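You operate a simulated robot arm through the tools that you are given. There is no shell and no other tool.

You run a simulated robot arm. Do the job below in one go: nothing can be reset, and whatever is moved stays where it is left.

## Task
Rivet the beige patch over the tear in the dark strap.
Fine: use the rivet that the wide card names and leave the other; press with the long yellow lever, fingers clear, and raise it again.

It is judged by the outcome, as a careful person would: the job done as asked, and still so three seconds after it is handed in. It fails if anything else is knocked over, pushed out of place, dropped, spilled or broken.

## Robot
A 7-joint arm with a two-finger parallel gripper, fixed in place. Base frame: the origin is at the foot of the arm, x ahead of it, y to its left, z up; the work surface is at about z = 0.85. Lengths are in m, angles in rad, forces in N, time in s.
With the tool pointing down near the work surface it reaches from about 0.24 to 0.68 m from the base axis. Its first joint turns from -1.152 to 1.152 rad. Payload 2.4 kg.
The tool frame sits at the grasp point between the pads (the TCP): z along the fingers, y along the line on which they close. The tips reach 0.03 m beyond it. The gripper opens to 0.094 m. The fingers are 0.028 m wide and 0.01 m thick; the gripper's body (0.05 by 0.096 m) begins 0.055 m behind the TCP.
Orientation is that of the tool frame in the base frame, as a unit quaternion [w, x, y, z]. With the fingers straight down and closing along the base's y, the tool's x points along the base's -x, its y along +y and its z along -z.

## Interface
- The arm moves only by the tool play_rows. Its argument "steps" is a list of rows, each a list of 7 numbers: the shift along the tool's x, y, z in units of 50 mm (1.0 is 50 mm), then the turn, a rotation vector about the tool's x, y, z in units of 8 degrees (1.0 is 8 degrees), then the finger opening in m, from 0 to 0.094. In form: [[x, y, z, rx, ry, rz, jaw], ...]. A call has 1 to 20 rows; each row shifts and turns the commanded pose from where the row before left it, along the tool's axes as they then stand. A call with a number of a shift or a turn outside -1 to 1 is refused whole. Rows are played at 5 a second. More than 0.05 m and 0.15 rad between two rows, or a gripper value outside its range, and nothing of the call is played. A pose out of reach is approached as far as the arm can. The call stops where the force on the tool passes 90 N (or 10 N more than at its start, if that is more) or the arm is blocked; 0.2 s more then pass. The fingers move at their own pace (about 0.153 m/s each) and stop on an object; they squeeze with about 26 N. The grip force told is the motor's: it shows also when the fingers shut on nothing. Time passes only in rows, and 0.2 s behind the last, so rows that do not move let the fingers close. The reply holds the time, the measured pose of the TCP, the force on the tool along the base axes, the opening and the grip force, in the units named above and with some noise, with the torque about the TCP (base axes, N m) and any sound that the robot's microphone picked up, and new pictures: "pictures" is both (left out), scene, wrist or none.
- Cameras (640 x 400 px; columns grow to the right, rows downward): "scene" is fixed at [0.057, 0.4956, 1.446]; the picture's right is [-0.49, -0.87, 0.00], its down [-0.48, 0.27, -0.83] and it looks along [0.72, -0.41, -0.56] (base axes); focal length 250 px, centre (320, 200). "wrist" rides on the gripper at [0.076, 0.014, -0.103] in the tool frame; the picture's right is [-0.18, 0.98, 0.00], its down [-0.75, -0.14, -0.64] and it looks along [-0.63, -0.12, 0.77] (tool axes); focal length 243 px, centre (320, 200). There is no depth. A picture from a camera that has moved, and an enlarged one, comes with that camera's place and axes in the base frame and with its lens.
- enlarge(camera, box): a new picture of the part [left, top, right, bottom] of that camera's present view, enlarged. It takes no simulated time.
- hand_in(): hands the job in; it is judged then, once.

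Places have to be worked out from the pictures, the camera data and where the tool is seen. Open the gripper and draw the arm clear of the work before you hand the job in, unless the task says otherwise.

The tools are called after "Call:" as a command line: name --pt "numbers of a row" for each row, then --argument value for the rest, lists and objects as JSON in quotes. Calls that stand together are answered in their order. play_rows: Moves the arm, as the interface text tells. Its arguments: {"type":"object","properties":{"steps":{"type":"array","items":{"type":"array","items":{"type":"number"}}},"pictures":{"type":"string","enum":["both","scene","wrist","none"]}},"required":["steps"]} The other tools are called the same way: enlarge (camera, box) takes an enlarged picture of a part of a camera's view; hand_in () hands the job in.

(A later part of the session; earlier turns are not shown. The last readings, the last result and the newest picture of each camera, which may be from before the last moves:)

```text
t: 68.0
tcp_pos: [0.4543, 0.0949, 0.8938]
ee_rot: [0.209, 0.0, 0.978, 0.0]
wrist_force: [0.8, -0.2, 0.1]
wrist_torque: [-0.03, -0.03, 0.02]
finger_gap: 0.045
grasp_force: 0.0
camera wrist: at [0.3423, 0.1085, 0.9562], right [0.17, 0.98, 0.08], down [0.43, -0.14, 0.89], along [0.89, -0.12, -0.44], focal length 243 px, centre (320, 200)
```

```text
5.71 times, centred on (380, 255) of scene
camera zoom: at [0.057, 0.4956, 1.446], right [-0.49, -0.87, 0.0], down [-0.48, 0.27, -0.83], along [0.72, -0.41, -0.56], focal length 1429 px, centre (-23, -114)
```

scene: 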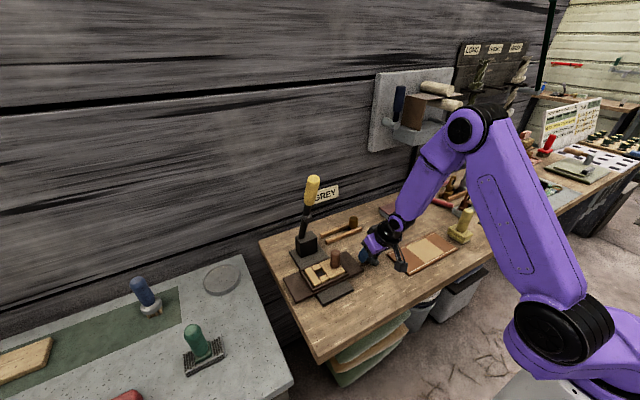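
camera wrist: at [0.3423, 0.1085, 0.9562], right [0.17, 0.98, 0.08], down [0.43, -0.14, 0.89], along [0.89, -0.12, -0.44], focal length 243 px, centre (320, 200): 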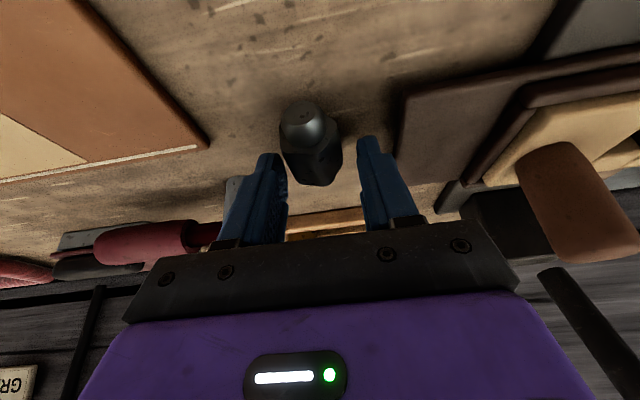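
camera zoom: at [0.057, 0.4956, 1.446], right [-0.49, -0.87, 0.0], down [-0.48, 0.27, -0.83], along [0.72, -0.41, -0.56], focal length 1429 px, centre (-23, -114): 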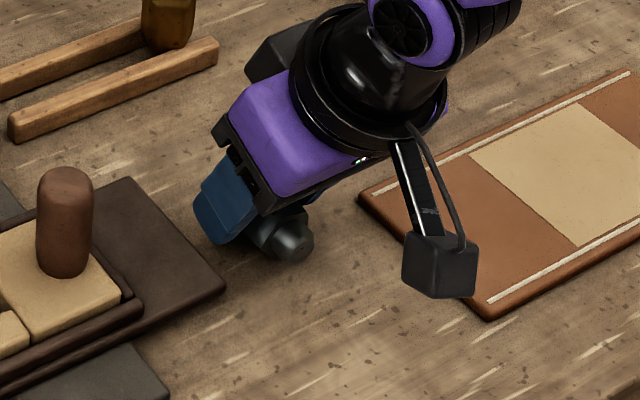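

The rivet lies on its side along x, shank toward the base, head centre about (0.457, 0.0925). With the fingers straddling it, I rotate the tool to +40° and move the pads onto the head.

Call:
play_rows --pt "0 -0.04 0 0 0 0 0.05" --pt "0 0 0 0 1 0 0.05" --pt "0 0 0 0 1 0 0.05" --pt "0 0 0 0 1 0 0.05" --pt "0 0 0 0 1 0 0.05" --pt "0 0 0 0 1 0 0.05" --pt "0 0 0 0 1 0 0.05" --pt "0 0 0 0 1 0 0.05" --pt "0 0 0 0 1 0 0.05" --pt "0 0 0 0 0 0 0.05" --pictures "both"

Call:
enlarge --camera "wrist" --box '[260, 90, 380, 210]'

Call:
enlarge --camera "scene" --box '[340, 210, 420, 280]'

```text
t: 70.2
tcp_pos: [0.4524, 0.0928, 0.8936]
ee_rot: [-0.342, 0.001, 0.94, 0.001]
wrist_force: [1.1, 0.2, 0.7]
wrist_torque: [0.0, 0.01, -0.03]
finger_gap: 0.0503
grasp_force: 0.0
camera wrist: at [0.4603, 0.1069, 1.0216], right [0.14, 0.98, -0.12], down [0.99, -0.14, 0.01], along [-0.01, -0.12, -0.99], focal length 243 px, centre (320, 200)
```

scene: 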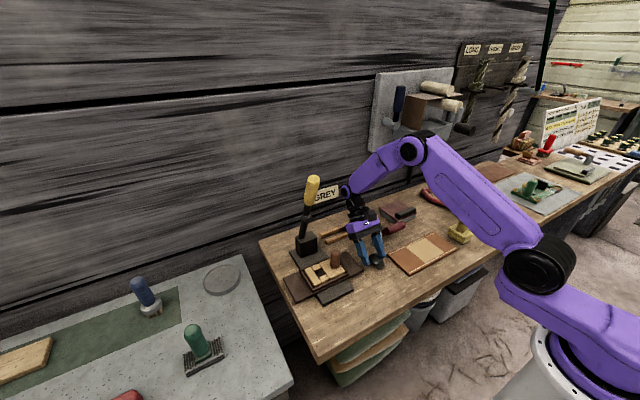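
wrist: 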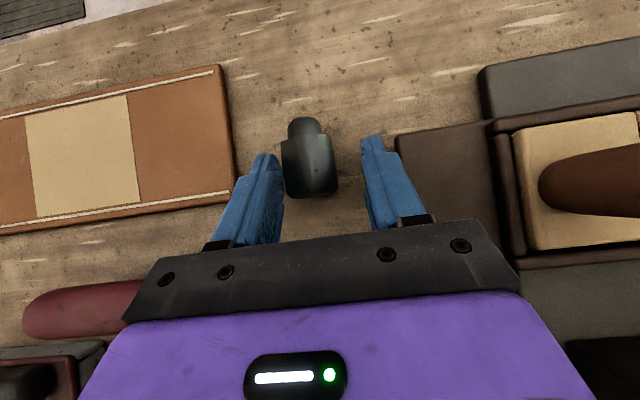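

```text
3.33 times, centred on (320, 150) of wrist
camera zoom: at [0.4603, 0.1069, 1.0216], right [0.14, 0.98, -0.12], down [0.99, -0.14, 0.01], along [-0.01, -0.12, -0.99], focal length 809 px, centre (320, 367)
```

zoom: 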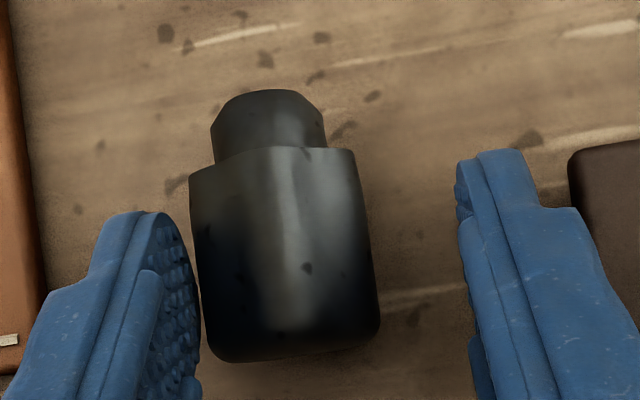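

```text
5.71 times, centred on (380, 245) of scene
camera zoom: at [0.0571, 0.4956, 1.446], right [-0.49, -0.87, 0.0], down [-0.48, 0.27, -0.83], along [0.72, -0.41, -0.56], focal length 1429 px, centre (-23, -57)
```

zoom: 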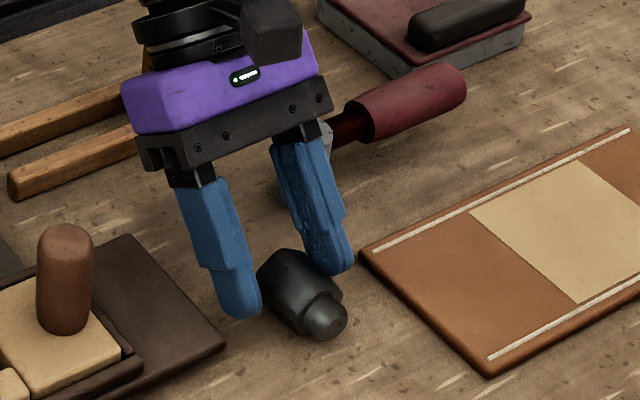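

From above the rivet lies along x with its head centre near (0.436, 0.085). I check with one idle row that it is not rolling.

Call:
play_rows --pt "0 0 0 0 0 0 0.05" --pt "0 0 0 0 0 0 0.05" --pictures "none"

Call:
enlarge --camera "wrist" --box '[260, 90, 380, 210]'

```text
t: 70.8
tcp_pos: [0.4531, 0.093, 0.8934]
ee_rot: [-0.341, 0.0, 0.94, -0.001]
wrist_force: [0.1, 0.6, 1.2]
wrist_torque: [0.03, -0.01, -0.01]
finger_gap: 0.0499
grasp_force: 0.1
```

```text
3.33 times, centred on (320, 150) of wrist
camera zoom: at [0.4601, 0.1069, 1.0216], right [0.14, 0.98, -0.12], down [0.99, -0.14, 0.01], along [-0.01, -0.12, -0.99], focal length 809 px, centre (320, 367)
```

zoom: 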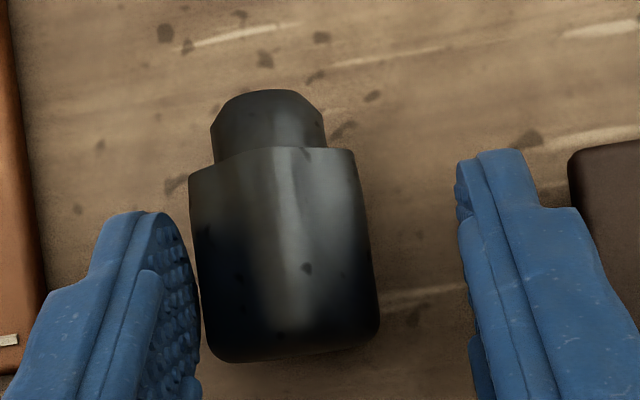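

It is at rest. I centre on it in y, tilt a further 8° (to +48°) and lower the pads around the head.

Call:
play_rows --pt "0 -0.148 0 0 0 0 0.05" --pt "0 0 0 0 1 0 0.05" --pt "-0.068 0 0.081 0 0 0 0.05" --pt "-0.058 0 0.07 0 0 0 0.05" --pt "0 0 0 0 0 0 0.05" --pictures "both"

Call:
enlarge --camera "wrist" --box '[260, 90, 380, 210]'

Call:
enlarge --camera "scene" --box '[340, 210, 420, 280]'

```text
t: 72.0
tcp_pos: [0.4511, 0.0855, 0.8833]
ee_rot: [-0.405, 0.0, 0.914, 0.0]
wrist_force: [0.3, 0.4, -0.4]
wrist_torque: [0.0, 0.02, 0.0]
finger_gap: 0.05
grasp_force: 0.1
camera wrist: at [0.4766, 0.099, 1.0091], right [0.12, 0.98, -0.14], down [0.98, -0.14, -0.13], along [-0.15, -0.12, -0.98], focal length 243 px, centre (320, 200)
```

scene: 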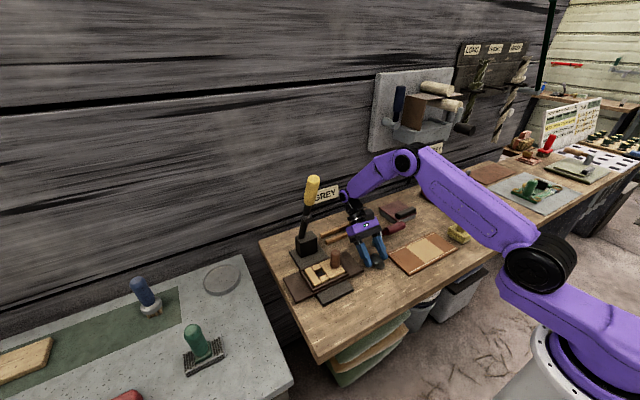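
wrist: 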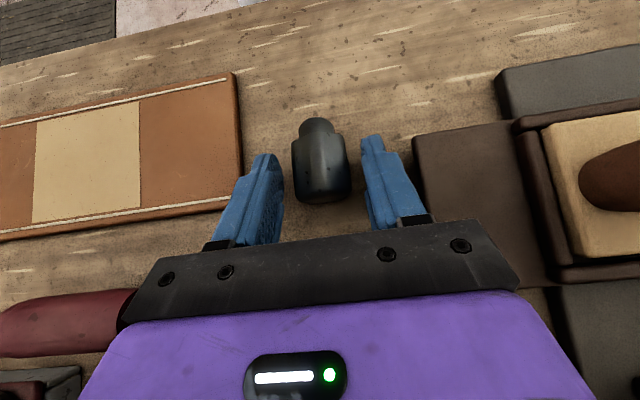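

```text
3.33 times, centred on (320, 150) of wrist
camera zoom: at [0.4766, 0.099, 1.0091], right [0.12, 0.98, -0.14], down [0.98, -0.14, -0.13], along [-0.15, -0.12, -0.98], focal length 809 px, centre (320, 367)
```

zoom: 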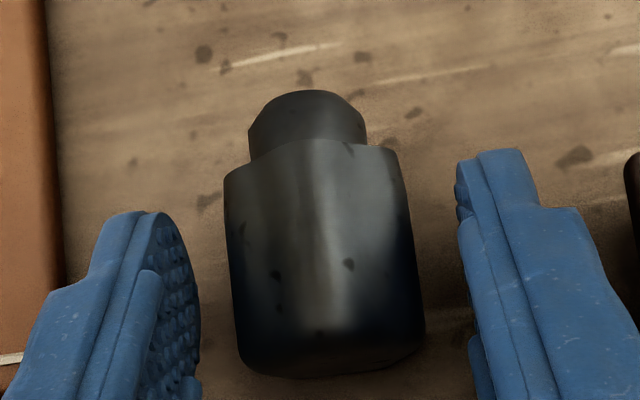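

```text
5.71 times, centred on (380, 245) of scene
camera zoom: at [0.057, 0.4956, 1.446], right [-0.49, -0.87, 0.0], down [-0.48, 0.27, -0.83], along [0.72, -0.41, -0.56], focal length 1429 px, centre (-23, -57)
```

zoom: 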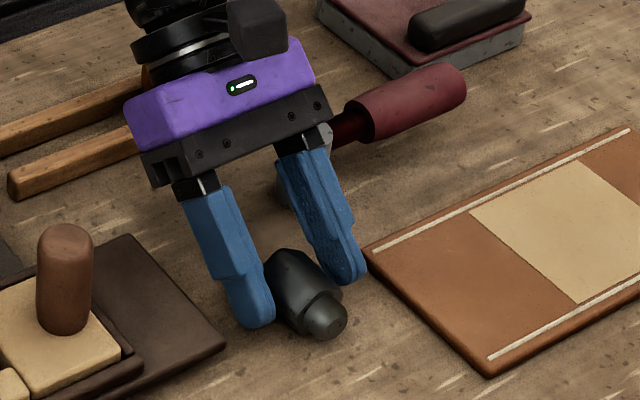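

Centred between the pads. I close on the head and lift a little.

Call:
play_rows --pt "0 0 0 0 0 0 0.042" --pt "0 0 0 0 0 0 0.03" --pt "0 0 0 0 0 0 0.015" --pt "0 0 0 0 0 0 0.01" --pt "0 0 0 0 0 0 0.01" --pictures "wrist"

Call:
enlarge --camera "wrist" --box '[260, 90, 380, 210]'

```text
t: 73.2
tcp_pos: [0.4501, 0.0845, 0.8832]
ee_rot: [-0.406, -0.001, 0.914, -0.001]
wrist_force: [1.3, 1.1, 2.8]
wrist_torque: [-0.01, 0.0, -0.01]
finger_gap: 0.0322
grasp_force: 25.7
camera wrist: at [0.4766, 0.099, 1.0093], right [0.12, 0.98, -0.14], down [0.98, -0.14, -0.13], along [-0.15, -0.12, -0.98], focal length 243 px, centre (320, 200)
```

wrist: 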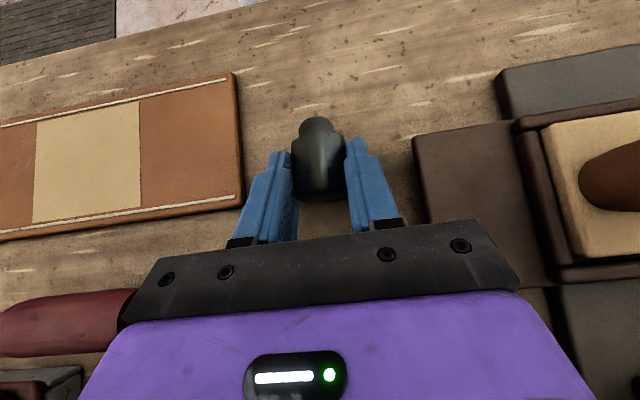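

```text
3.33 times, centred on (320, 150) of wrist
camera zoom: at [0.4766, 0.099, 1.0093], right [0.12, 0.98, -0.14], down [0.98, -0.14, -0.13], along [-0.15, -0.12, -0.98], focal length 809 px, centre (320, 367)
```

zoom: 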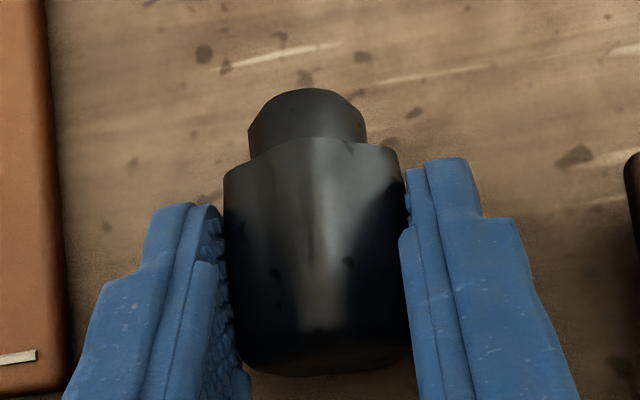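

Gripped (gap 0.0322). I lift 10 cm and rotate the tool from +48° to about −32°, which brings the shank round toward pointing down.

Call:
play_rows --pt "0.247 0 -0.224 0 0 0 0.01" --pt "0.494 0 -0.448 0 0 0 0.01" --pt "0.494 0 -0.448 0 0 0 0.01" --pt "0.494 0 -0.448 0 0 0 0.01" --pt "0 0 0 0 -1 0 0.01" --pt "0 0 0 0 -1 0 0.01" --pt "0 0 0 0 -1 0 0.01" --pt "0 0 0 0 -1 0 0.01" --pt "0 0 0 0 -1 0 0.01" --pt "0 0 0 0 -1 0 0.01" --pt "0 0 0 0 -1 0 0.01" --pt "0 0 0 0 -1 0 0.01" --pt "0 0 0 0 -1 0 0.01" --pt "0 0 0 0 -1 0 0.01" --pt "0 0 0 0 0 0 0.01" --pictures "both"

Call:
enlarge --camera "scene" --box '[340, 190, 420, 260]'

Call:
enlarge --camera "wrist" --box '[260, 90, 380, 210]'

```text
t: 76.4
tcp_pos: [0.4528, 0.0878, 1.0011]
ee_rot: [0.262, -0.001, 0.965, 0.001]
wrist_force: [-0.3, 0.3, -0.7]
wrist_torque: [0.04, 0.0, 0.0]
finger_gap: 0.0323
grasp_force: 25.8
camera wrist: at [0.336, 0.1016, 1.0505], right [0.16, 0.98, 0.1], down [0.33, -0.14, 0.93], along [0.93, -0.12, -0.34], focal length 243 px, centre (320, 200)
```

scene: 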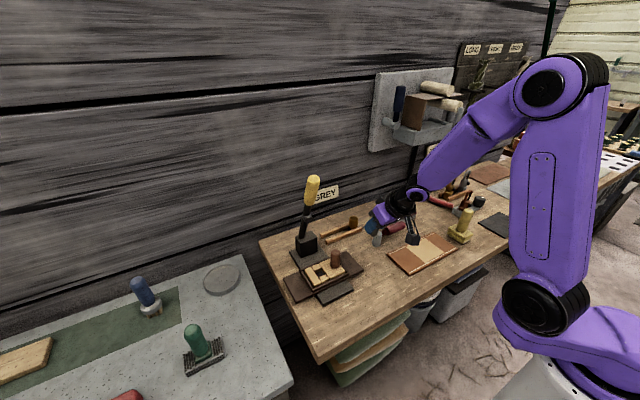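
wrist: 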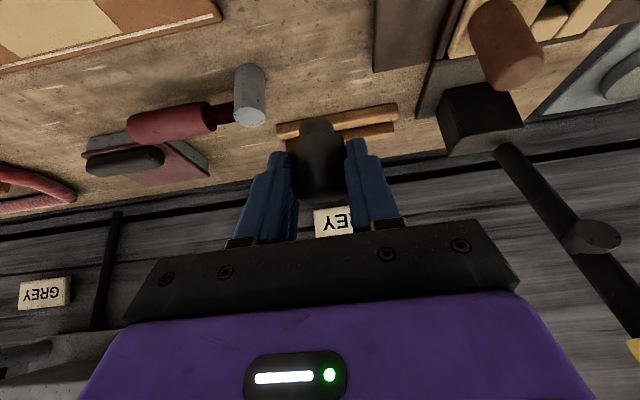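

```text
5.71 times, centred on (380, 225) of scene
camera zoom: at [0.057, 0.4956, 1.446], right [-0.49, -0.87, 0.0], down [-0.48, 0.27, -0.83], along [0.72, -0.41, -0.56], focal length 1429 px, centre (-23, 57)
```

zoom: 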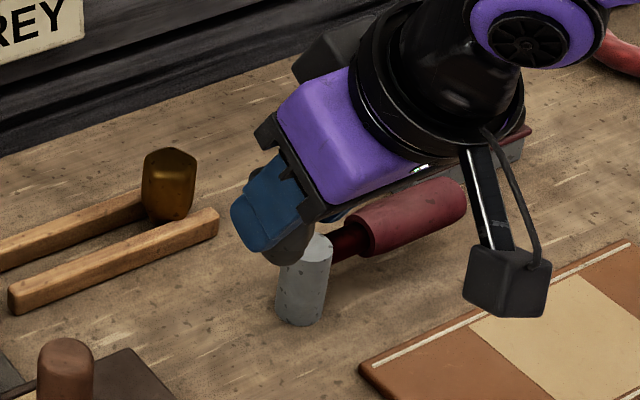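

```text
3.33 times, centred on (320, 150) of wrist
camera zoom: at [0.336, 0.1016, 1.0505], right [0.16, 0.98, 0.1], down [0.33, -0.14, 0.93], along [0.93, -0.12, -0.34], focal length 809 px, centre (320, 367)
```

zoom: 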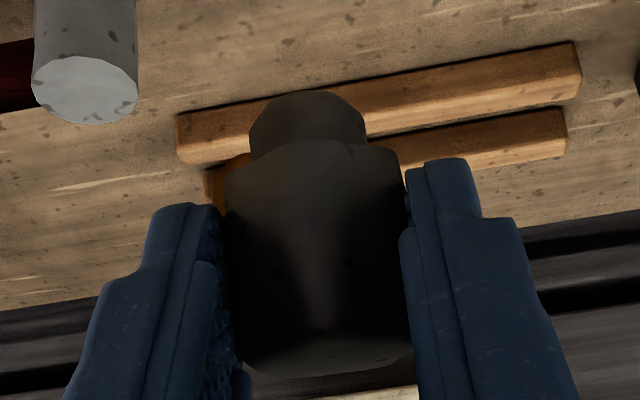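

The shank now points mostly down (about 12° off). I raise 4 cm, carry it across to y≈0.264 above the patch level, and tilt further to bring it upright.

Call:
play_rows --pt "-0.405 0 -0.69 0 0 0 0.01" --pt "0 0.88 0 0 0 0 0.01" --pt "0 0.88 0 0 0 0 0.01" --pt "0 0.88 0 0 0 0 0.01" --pt "0 0.88 0 0 0 0 0.01" --pt "0 0 0 0 -1 0 0.01" --pt "0 0 0 0 -0.4 0 0.01" --pt "0 0 0 0 0 0 0.01" --pictures "both"

Call:
enlarge --camera "scene" --box '[280, 200, 370, 290]'

Call:
enlarge --camera "wrist" --box '[240, 60, 400, 200]'

```text
t: 78.2
tcp_pos: [0.4489, 0.2619, 1.0422]
ee_rot: [0.369, 0.0, 0.93, 0.0]
wrist_force: [0.3, 0.0, -0.4]
wrist_torque: [0.0, 0.0, -0.01]
finger_gap: 0.0319
grasp_force: 25.5
camera wrist: at [0.3247, 0.2755, 1.0638], right [0.13, 0.98, 0.13], down [0.11, -0.14, 0.98], along [0.98, -0.12, -0.13], focal length 243 px, centre (320, 200)
```

scene: 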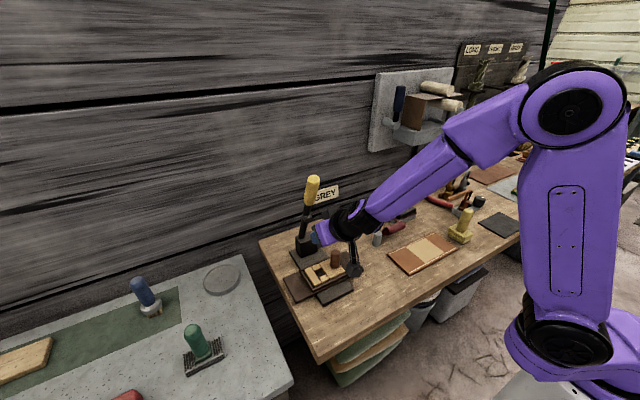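
wrist: 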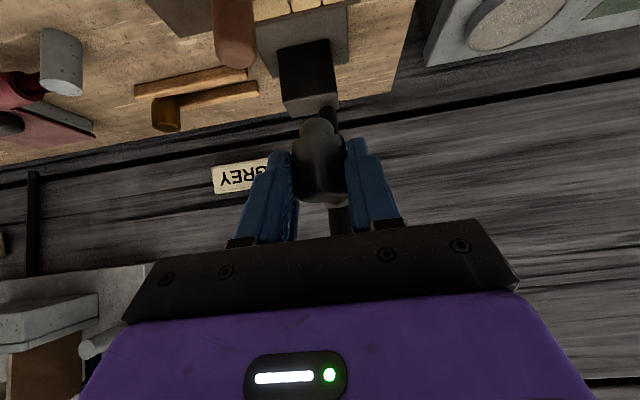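

```text
4.44 times, centred on (325, 245) of scene
camera zoom: at [0.057, 0.4956, 1.446], right [-0.49, -0.87, 0.0], down [-0.48, 0.27, -0.83], along [0.72, -0.41, -0.56], focal length 1112 px, centre (298, 0)
```

zoom: 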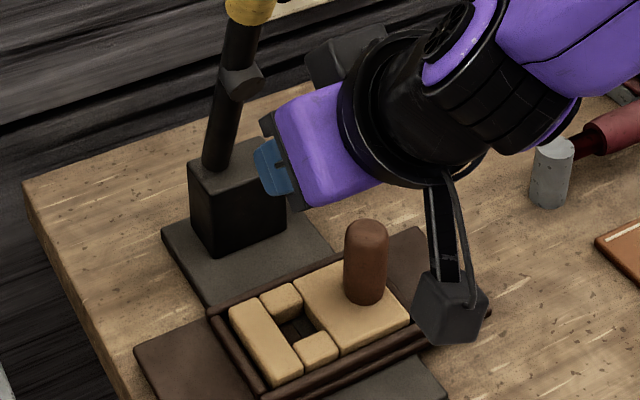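

```text
2.86 times, centred on (320, 130) of wrist
camera zoom: at [0.3247, 0.2755, 1.0638], right [0.13, 0.98, 0.13], down [0.11, -0.14, 0.98], along [0.98, -0.12, -0.13], focal length 693 px, centre (320, 400)
```

zoom: 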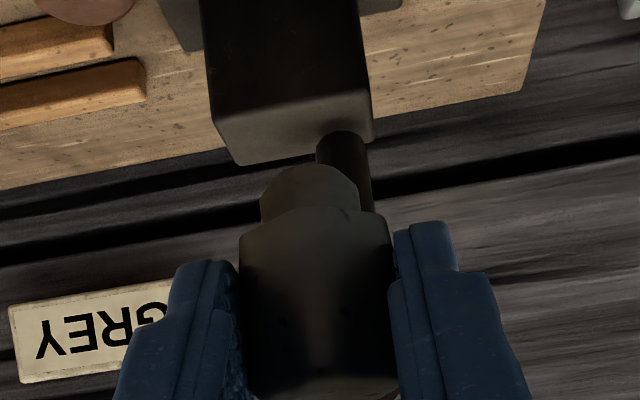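

The tool is at −43°, so the shank is vertical within about 1°. The hole re-measured is centred at (0.4688, 0.2655). I align over it and lower 6 cm, watching reach.

Call:
play_rows --pt "-0.033 0.072 0.032 0 0 0 0.01" --pt "0.41 0 0.437 0 0 0 0.01" --pt "0.41 0 0.437 0 0 0 0.01" --pt "0 0 0 0 0 0 0.01" --pictures "both"

Call:
enlarge --camera "scene" --box '[290, 220, 360, 290]'

Call:
enlarge --camera "wrist" --box '[240, 60, 400, 200]'

```text
t: 79.2
tcp_pos: [0.4521, 0.266, 0.9787]
ee_rot: [0.368, -0.001, 0.93, 0.0]
wrist_force: [0.1, -0.1, 0.0]
wrist_torque: [0.0, 0.0, 0.01]
finger_gap: 0.0325
grasp_force: 26.1
camera wrist: at [0.3264, 0.2792, 1.0025], right [0.13, 0.98, 0.13], down [0.11, -0.14, 0.98], along [0.99, -0.12, -0.13], focal length 243 px, centre (320, 200)
```

scene: 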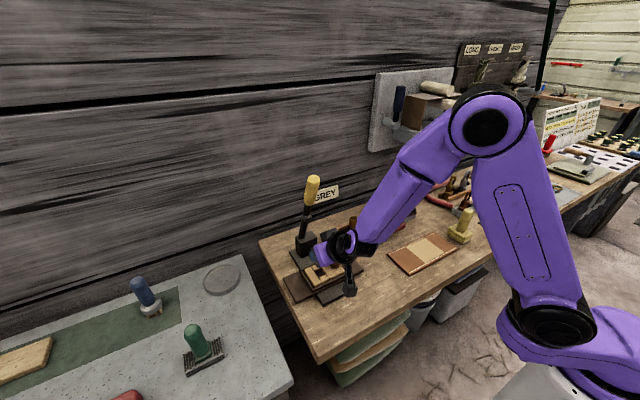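
wrist: 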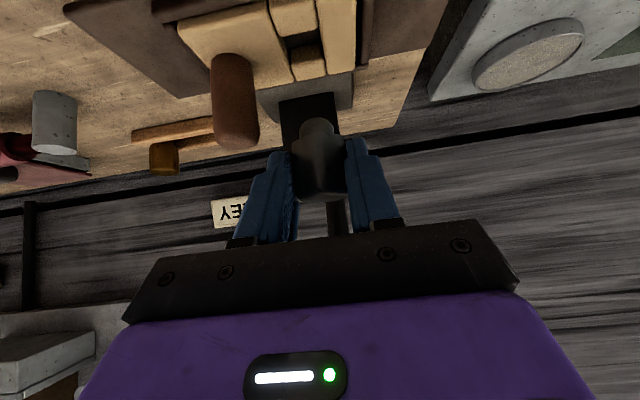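

```text
5.71 times, centred on (325, 255) of scene
camera zoom: at [0.0571, 0.4956, 1.446], right [-0.49, -0.87, 0.0], down [-0.48, 0.27, -0.83], along [0.72, -0.41, -0.56], focal length 1429 px, centre (291, -114)
```

zoom: 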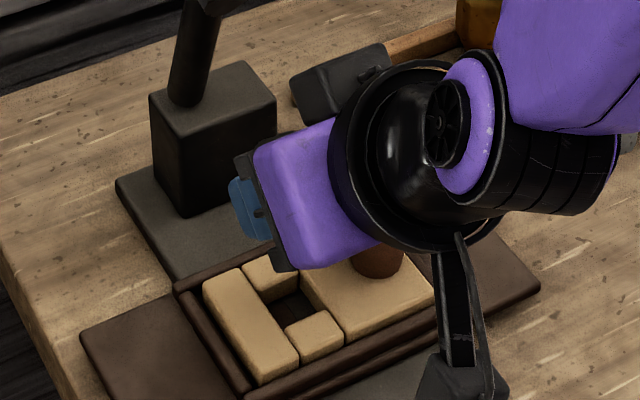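

```text
2.86 times, centred on (320, 130) of wrist
camera zoom: at [0.3264, 0.2792, 1.0025], right [0.13, 0.98, 0.13], down [0.11, -0.14, 0.98], along [0.99, -0.12, -0.13], focal length 693 px, centre (320, 400)
```

zoom: 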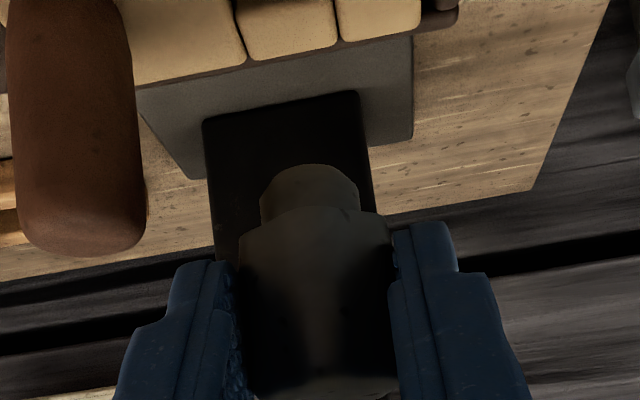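

No reach problem so far. I lower 4 cm more, to leave the shank about 1 cm above the patch, and look at both views.

Call:
play_rows --pt "0.274 0 0.291 0 0 0 0.01" --pt "0.274 0 0.291 0 0 0 0.01" --pt "0 0 0 0 0 0 0.01" --pictures "both"

Call:
enlarge --camera "scene" --box '[296, 240, 356, 290]'

Call:
enlarge --camera "wrist" --box '[240, 40, 400, 180]'

```text
t: 80.0
tcp_pos: [0.4516, 0.2648, 0.9384]
ee_rot: [0.369, 0.0, 0.929, 0.0]
wrist_force: [-0.7, -0.5, -0.7]
wrist_torque: [-0.03, 0.0, 0.03]
finger_gap: 0.0324
grasp_force: 26.5
camera wrist: at [0.3264, 0.2791, 0.9614], right [0.13, 0.98, 0.13], down [0.11, -0.14, 0.98], along [0.98, -0.12, -0.13], focal length 243 px, centre (320, 200)
```

scene: 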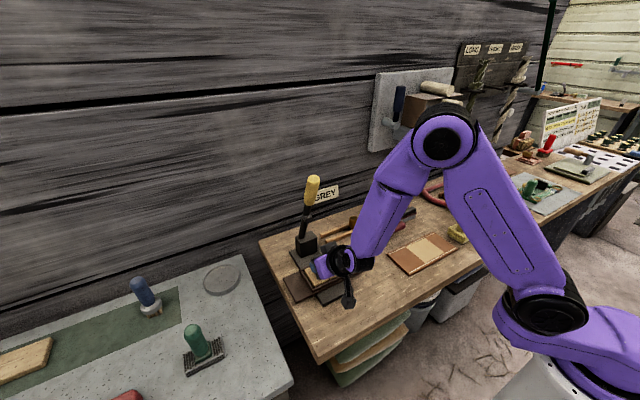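
wrist: 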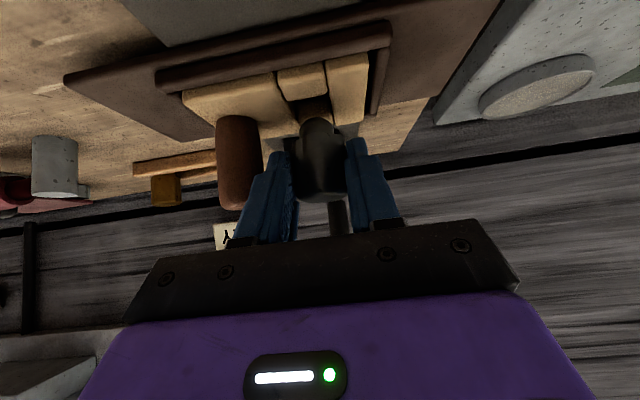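

```text
8.00 times, centred on (326, 265) of scene
camera zoom: at [0.0571, 0.4956, 1.446], right [-0.49, -0.87, 0.0], down [-0.48, 0.27, -0.83], along [0.72, -0.41, -0.56], focal length 2001 px, centre (272, -320)
```

zoom: 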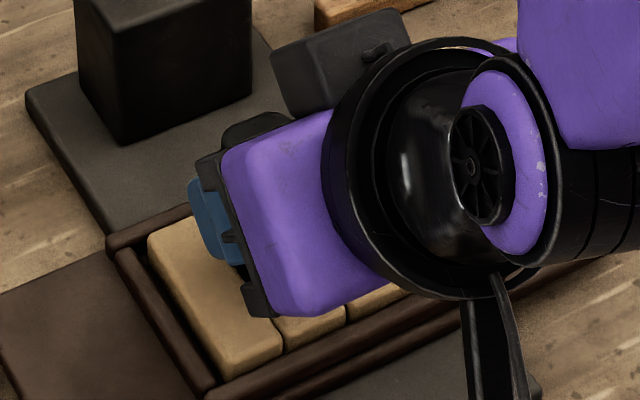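

```text
2.86 times, centred on (320, 110) of wrist
camera zoom: at [0.3264, 0.2791, 0.9614], right [0.13, 0.98, 0.13], down [0.11, -0.14, 0.98], along [0.98, -0.12, -0.13], focal length 693 px, centre (320, 457)
```

zoom: 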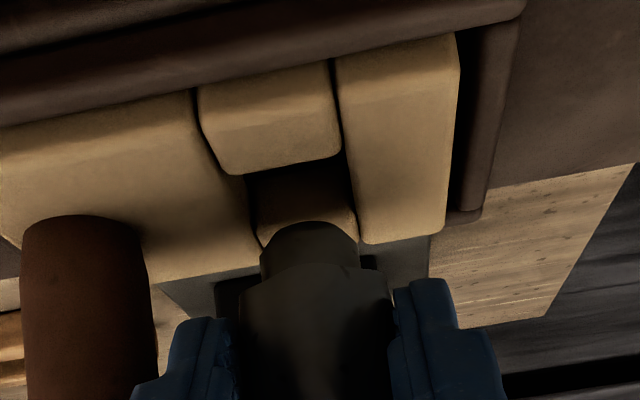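

The wrist view puts the shank end at (≈0.470, 0.266) over the hole (x 0.4575–0.481, y 0.254–0.2765). I shift 1 mm back and lower 8 mm.

Call:
play_rows --pt "0.0146 0 -0.0137 0 0 0 0.01" --pt "0.11 0 0.1164 0 0 0 0.01" --pt "0 0 0 0 0 0 0.01" --pictures "wrist"

Call:
enlarge --camera "wrist" --box '[264, 70, 376, 140]'

```text
t: 80.8
tcp_pos: [0.4504, 0.2657, 0.9314]
ee_rot: [0.369, 0.0, 0.929, 0.001]
wrist_force: [-0.7, 0.5, -0.6]
wrist_torque: [-0.03, 0.04, -0.02]
finger_gap: 0.0324
grasp_force: 26.1
camera wrist: at [0.3253, 0.2796, 0.9545], right [0.13, 0.98, 0.13], down [0.11, -0.14, 0.98], along [0.99, -0.12, -0.13], focal length 243 px, centre (320, 200)
```

wrist: 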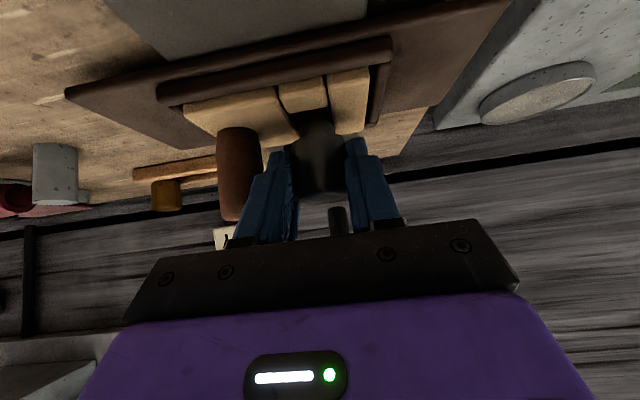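

```text
5.71 times, centred on (320, 105) of wrist
camera zoom: at [0.3253, 0.2796, 0.9545], right [0.13, 0.98, 0.13], down [0.11, -0.14, 0.98], along [0.99, -0.12, -0.13], focal length 1386 px, centre (320, 743)
```

zoom: 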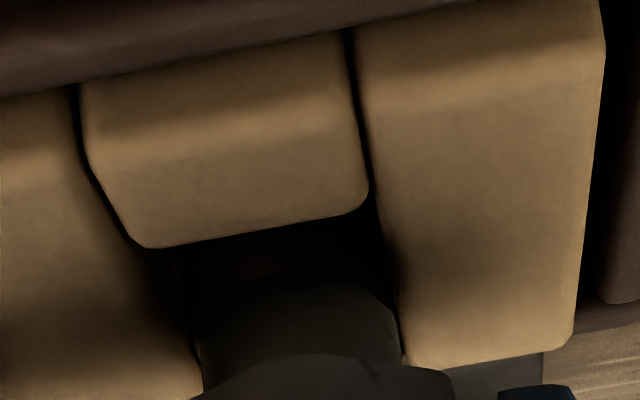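

The shank is nearly in line; I nudge 0.6 mm toward −y and lower 3 mm, watching the force.

Call:
play_rows --pt "0 -0.012 0 0 0 0 0.01" --pt "0.0411 0 0.0437 0 0 0 0.01" --pt "0 0 0 0 0 0 0.01" --pictures "none"

```text
t: 81.6
tcp_pos: [0.4511, 0.2651, 0.929]
ee_rot: [0.369, 0.0, 0.929, 0.001]
wrist_force: [0.3, -1.1, -1.2]
wrist_torque: [0.0, 0.04, 0.0]
finger_gap: 0.0323
grasp_force: 26.3
```

No contact at z≈0.928 (shank end about at the patch top). I lower 2 mm more.

Call:
play_rows --pt "0.0274 0 0.0291 0 0 0 0.01" --pt "0 0 0 0 0 0 0.01" --pictures "none"

```text
t: 82.2
tcp_pos: [0.4506, 0.2641, 0.9267]
ee_rot: [0.369, 0.0, 0.929, 0.0]
wrist_force: [0.1, 0.0, -0.5]
wrist_torque: [0.0, -0.03, 0.03]
finger_gap: 0.0322
grasp_force: 25.9
```

Still free; I lower another 2 mm and take a picture.

Call:
play_rows --pt "0.0274 0 0.0291 0 0 0 0.01" --pt "0 0 0 0 0 0 0.01" --pictures "wrist"

Call:
enlarge --camera "wrist" --box '[264, 70, 376, 140]'

```text
t: 82.8
tcp_pos: [0.4516, 0.2645, 0.9264]
ee_rot: [0.368, -0.001, 0.93, 0.0]
wrist_force: [-0.6, 0.2, -0.5]
wrist_torque: [0.02, 0.06, 0.03]
finger_gap: 0.032
grasp_force: 26.6
camera wrist: at [0.3261, 0.2784, 0.9483], right [0.13, 0.98, 0.13], down [0.11, -0.14, 0.98], along [0.98, -0.12, -0.13], focal length 243 px, centre (320, 200)
```

wrist: 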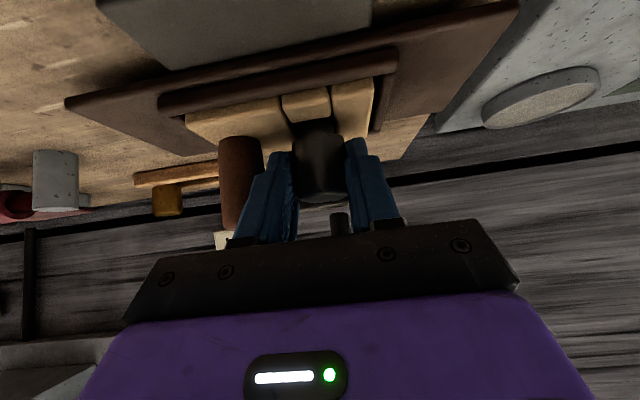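

```text
5.71 times, centred on (320, 105) of wrist
camera zoom: at [0.3261, 0.2784, 0.9483], right [0.13, 0.98, 0.13], down [0.11, -0.14, 0.98], along [0.98, -0.12, -0.13], focal length 1386 px, centre (320, 743)
```

zoom: 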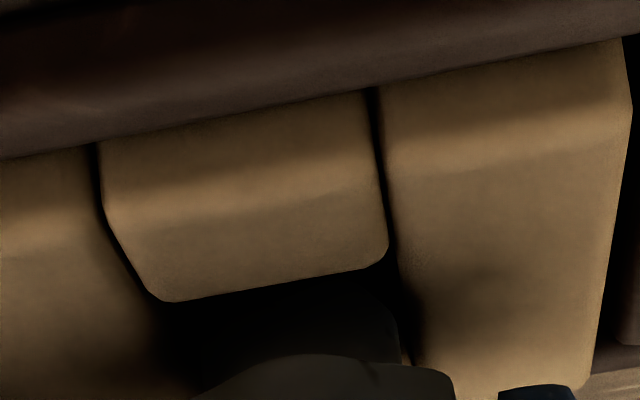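

The shank end is inside the hole with no contact. I lower 3 mm more.

Call:
play_rows --pt "0.0206 0 0.0218 0 0 0 0.01" --pt "0.0206 0 0.0218 0 0 0 0.01" --pt "0 0 0 0 0 0 0.01" --pictures "none"

```text
t: 83.6
tcp_pos: [0.4505, 0.2648, 0.9225]
ee_rot: [0.369, 0.0, 0.93, 0.001]
wrist_force: [0.4, 0.3, 0.3]
wrist_torque: [0.01, 0.01, -0.01]
finger_gap: 0.0322
grasp_force: 26.2
```

Free still; 2 mm more.

Call:
play_rows --pt "0.0274 0 0.0291 0 0 0 0.01" --pt "0 0 0 0 0 0 0.01" --pictures "none"

```text
t: 84.2
tcp_pos: [0.451, 0.2644, 0.9206]
ee_rot: [0.369, 0.0, 0.929, 0.001]
wrist_force: [0.2, 0.3, 0.1]
wrist_torque: [0.02, -0.01, -0.02]
finger_gap: 0.0324
grasp_force: 26.2
```

Free at 0.9195; I lower 2 mm more, close to where the head should meet the patch.

Call:
play_rows --pt "0.0274 0 0.0291 0 0 0 0.01" --pt "0 0 0 0 0 0 0.01" --pictures "wrist"

Call:
enlarge --camera "wrist" --box '[264, 70, 376, 140]'

```text
t: 84.8
tcp_pos: [0.4499, 0.2648, 0.9182]
ee_rot: [0.369, 0.001, 0.93, -0.001]
wrist_force: [1.1, 0.7, -1.6]
wrist_torque: [-0.02, 0.01, -0.01]
finger_gap: 0.0321
grasp_force: 25.3
camera wrist: at [0.3263, 0.2784, 0.9413], right [0.13, 0.98, 0.13], down [0.11, -0.14, 0.98], along [0.98, -0.12, -0.13], focal length 243 px, centre (320, 200)
```

wrist: 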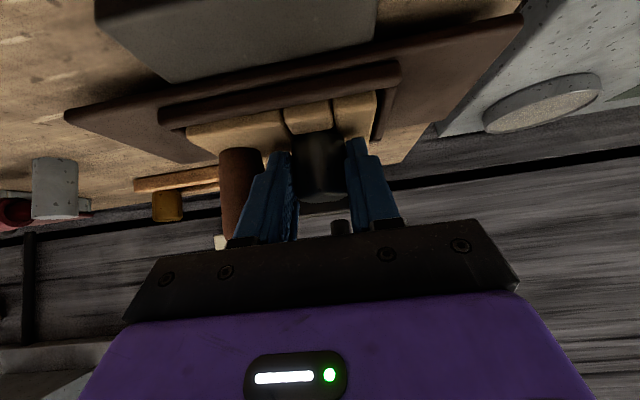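

```text
5.71 times, centred on (320, 105) of wrist
camera zoom: at [0.3263, 0.2784, 0.9413], right [0.13, 0.98, 0.13], down [0.11, -0.14, 0.98], along [0.98, -0.12, -0.13], focal length 1386 px, centre (320, 743)
```

zoom: 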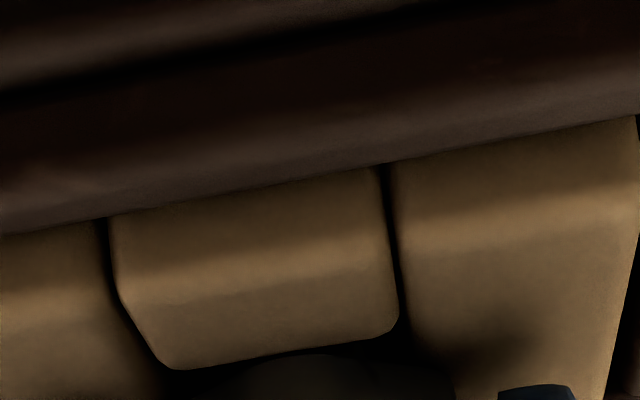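

The head's underside is now about 1–2 mm above the patch. I lower 2 mm to make contact.

Call:
play_rows --pt "0.0274 0 0.0291 0 0 0 0.01" --pt "0 0 0 0 0 0 0.01" --pictures "none"

```text
t: 85.4
tcp_pos: [0.4508, 0.2658, 0.9182]
ee_rot: [0.37, -0.001, 0.929, 0.001]
wrist_force: [-8.4, -1.7, 17.3]
wrist_torque: [-0.08, 0.19, -0.03]
finger_gap: 0.0321
grasp_force: 25.9
```

Contact (17 N): the rivet is down. I relieve 1.5 mm, open to 43 mm (5 mm clear per side, still clear of the knob), wait, and look before any withdrawal.

Call:
play_rows --pt "-0.0206 0 -0.0218 0 0 0 0.01" --pt "0 0 0 0 0 0 0.033" --pt "0 0 0 0 0 0 0.036" --pt "0 0 0 0 0 0 0.04" --pt "0 0 0 0 0 0 0.043" --pt "0 0 0 0 0 0 0.043" --pictures "both"

Call:
enlarge --camera "wrist" --box '[200, 70, 440, 220]'

```text
t: 86.8
tcp_pos: [0.4515, 0.2643, 0.9177]
ee_rot: [0.368, 0.0, 0.93, 0.0]
wrist_force: [0.4, 0.3, -0.9]
wrist_torque: [-0.02, 0.01, -0.01]
finger_gap: 0.0429
grasp_force: 0.1
camera wrist: at [0.3268, 0.278, 0.9406], right [0.13, 0.98, 0.13], down [0.11, -0.14, 0.98], along [0.98, -0.12, -0.13], focal length 243 px, centre (320, 200)
```

scene: 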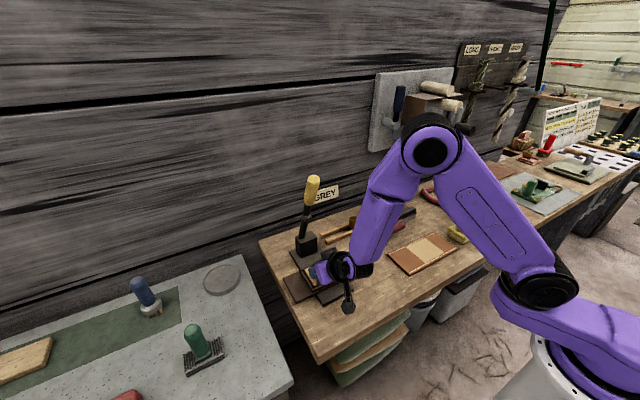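
wrist: 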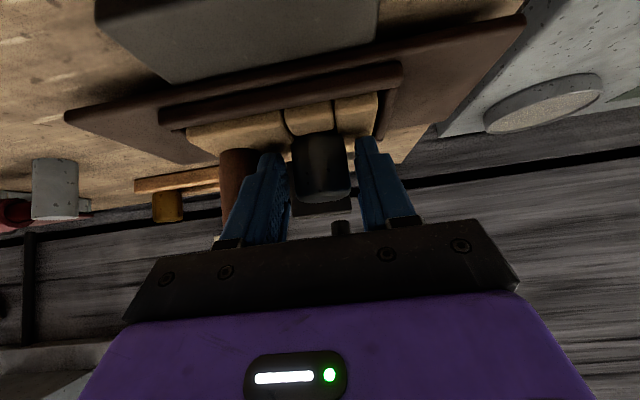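

```text
2.67 times, centred on (320, 145) of wrist
camera zoom: at [0.3268, 0.278, 0.9406], right [0.13, 0.98, 0.13], down [0.11, -0.14, 0.98], along [0.98, -0.12, -0.13], focal length 647 px, centre (320, 347)
```

zoom: 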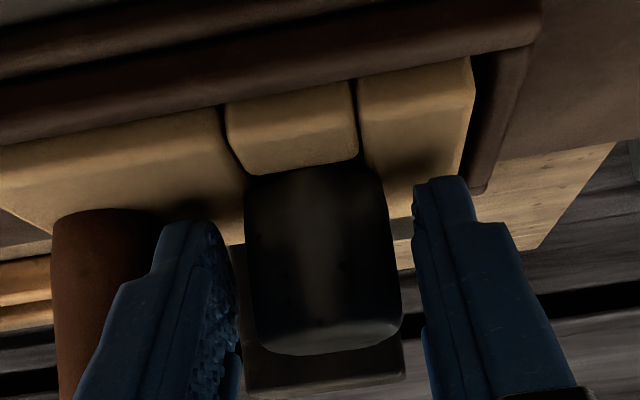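

The rivet stands free in the hole with a gap at both pads. I withdraw slowly straight along the tool axis.

Call:
play_rows --pt "0 0 -0.05 0 0 0 0.043" --pt "0 0 -0.1 0 0 0 0.043" --pt "0 0 -0.15 0 0 0 0.043" --pt "0 0 -0.2 0 0 0 0.043" --pt "0 0 -0.2 0 0 0 0.043" --pictures "both"

Call:
enlarge --camera "wrist" --box '[200, 50, 440, 200]'

```text
t: 88.0
tcp_pos: [0.428, 0.2638, 0.9437]
ee_rot: [0.369, -0.001, 0.929, 0.001]
wrist_force: [0.4, -0.5, -0.4]
wrist_torque: [0.02, 0.0, -0.01]
finger_gap: 0.0429
grasp_force: 0.1
camera wrist: at [0.3026, 0.2783, 0.9662], right [0.13, 0.98, 0.13], down [0.11, -0.14, 0.98], along [0.99, -0.12, -0.13], focal length 243 px, centre (320, 200)
```

scene: 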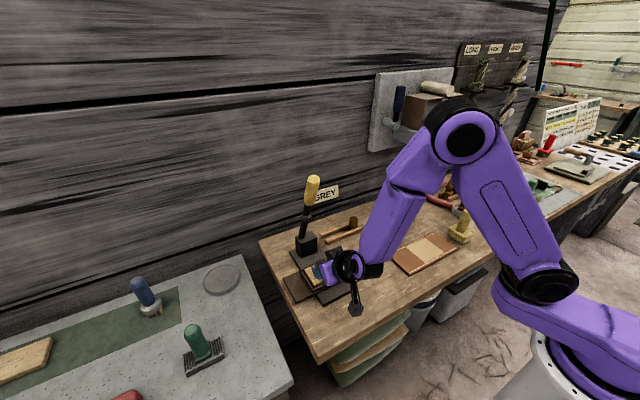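
wrist: 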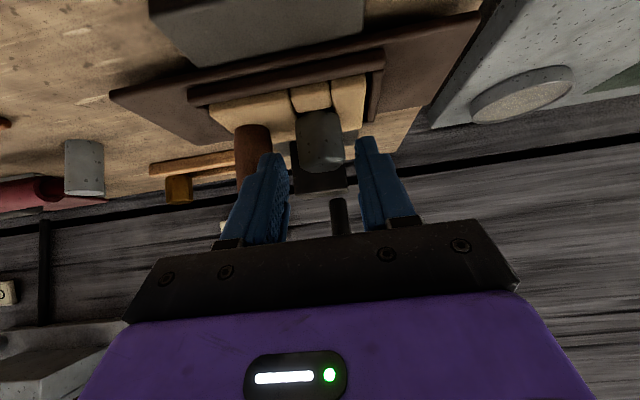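

```text
2.67 times, centred on (320, 125) of wrist
camera zoom: at [0.3026, 0.2783, 0.9662], right [0.13, 0.98, 0.13], down [0.11, -0.14, 0.98], along [0.99, -0.12, -0.13], focal length 647 px, centre (320, 400)
```

zoom: 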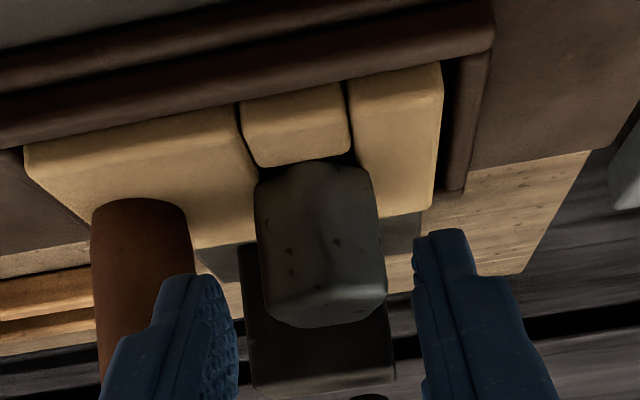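

The rivet remains upright in the hole. I continue withdrawing along the tool axis with the same opening until well clear.

Call:
play_rows --pt "0 0 -0.3 0 0 0 0.043" --pt "0 0 -0.5 0 0 0 0.043" --pt "0 0 -0.8 0 0 0 0.043" --pt "0 0 0 0 0 0 0.043" --pictures "both"

Call:
enlarge --camera "scene" --box '[280, 220, 370, 290]'

Call:
enlarge --camera "wrist" --box '[220, 50, 420, 190]'

```text
t: 89.0
tcp_pos: [0.3724, 0.2655, 1.0002]
ee_rot: [0.369, 0.0, 0.929, 0.0]
wrist_force: [0.2, -0.3, -1.1]
wrist_torque: [0.0, -0.02, -0.05]
finger_gap: 0.0429
grasp_force: 0.1
camera wrist: at [0.2476, 0.2794, 1.0244], right [0.13, 0.98, 0.13], down [0.11, -0.14, 0.98], along [0.98, -0.12, -0.13], focal length 243 px, centre (320, 200)
```

scene: 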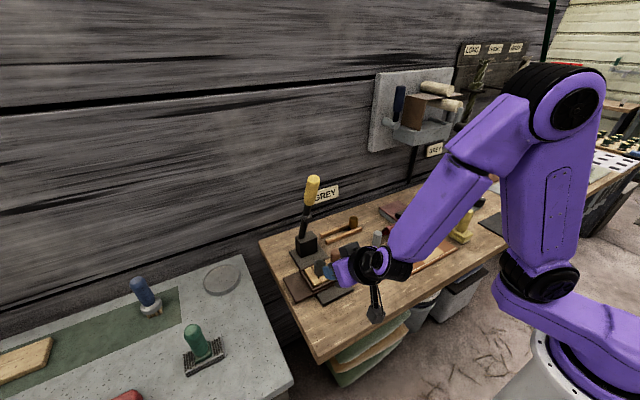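
wrist: 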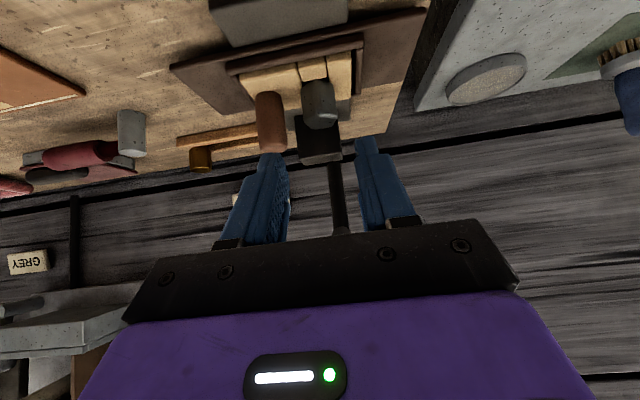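

```text
5.71 times, centred on (325, 255) of scene
camera zoom: at [0.057, 0.4956, 1.446], right [-0.49, -0.87, 0.0], down [-0.48, 0.27, -0.83], along [0.72, -0.41, -0.56], focal length 1429 px, centre (291, -114)
```

zoom: 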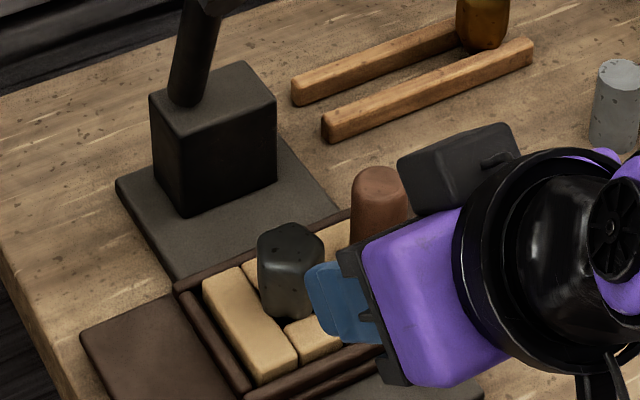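

```text
2.86 times, centred on (320, 120) of wrist
camera zoom: at [0.2476, 0.2794, 1.0244], right [0.13, 0.98, 0.13], down [0.11, -0.14, 0.98], along [0.98, -0.12, -0.13], focal length 693 px, centre (320, 429)
```

zoom: 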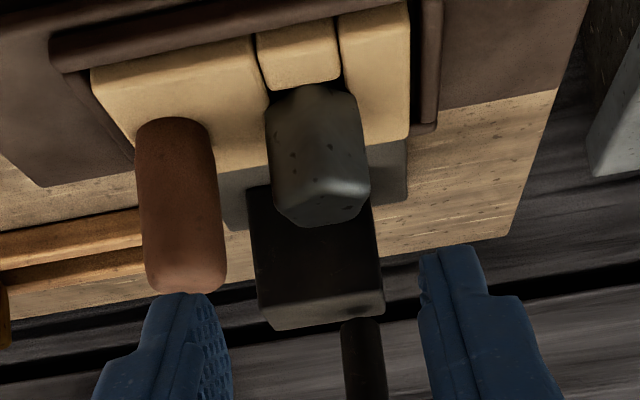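

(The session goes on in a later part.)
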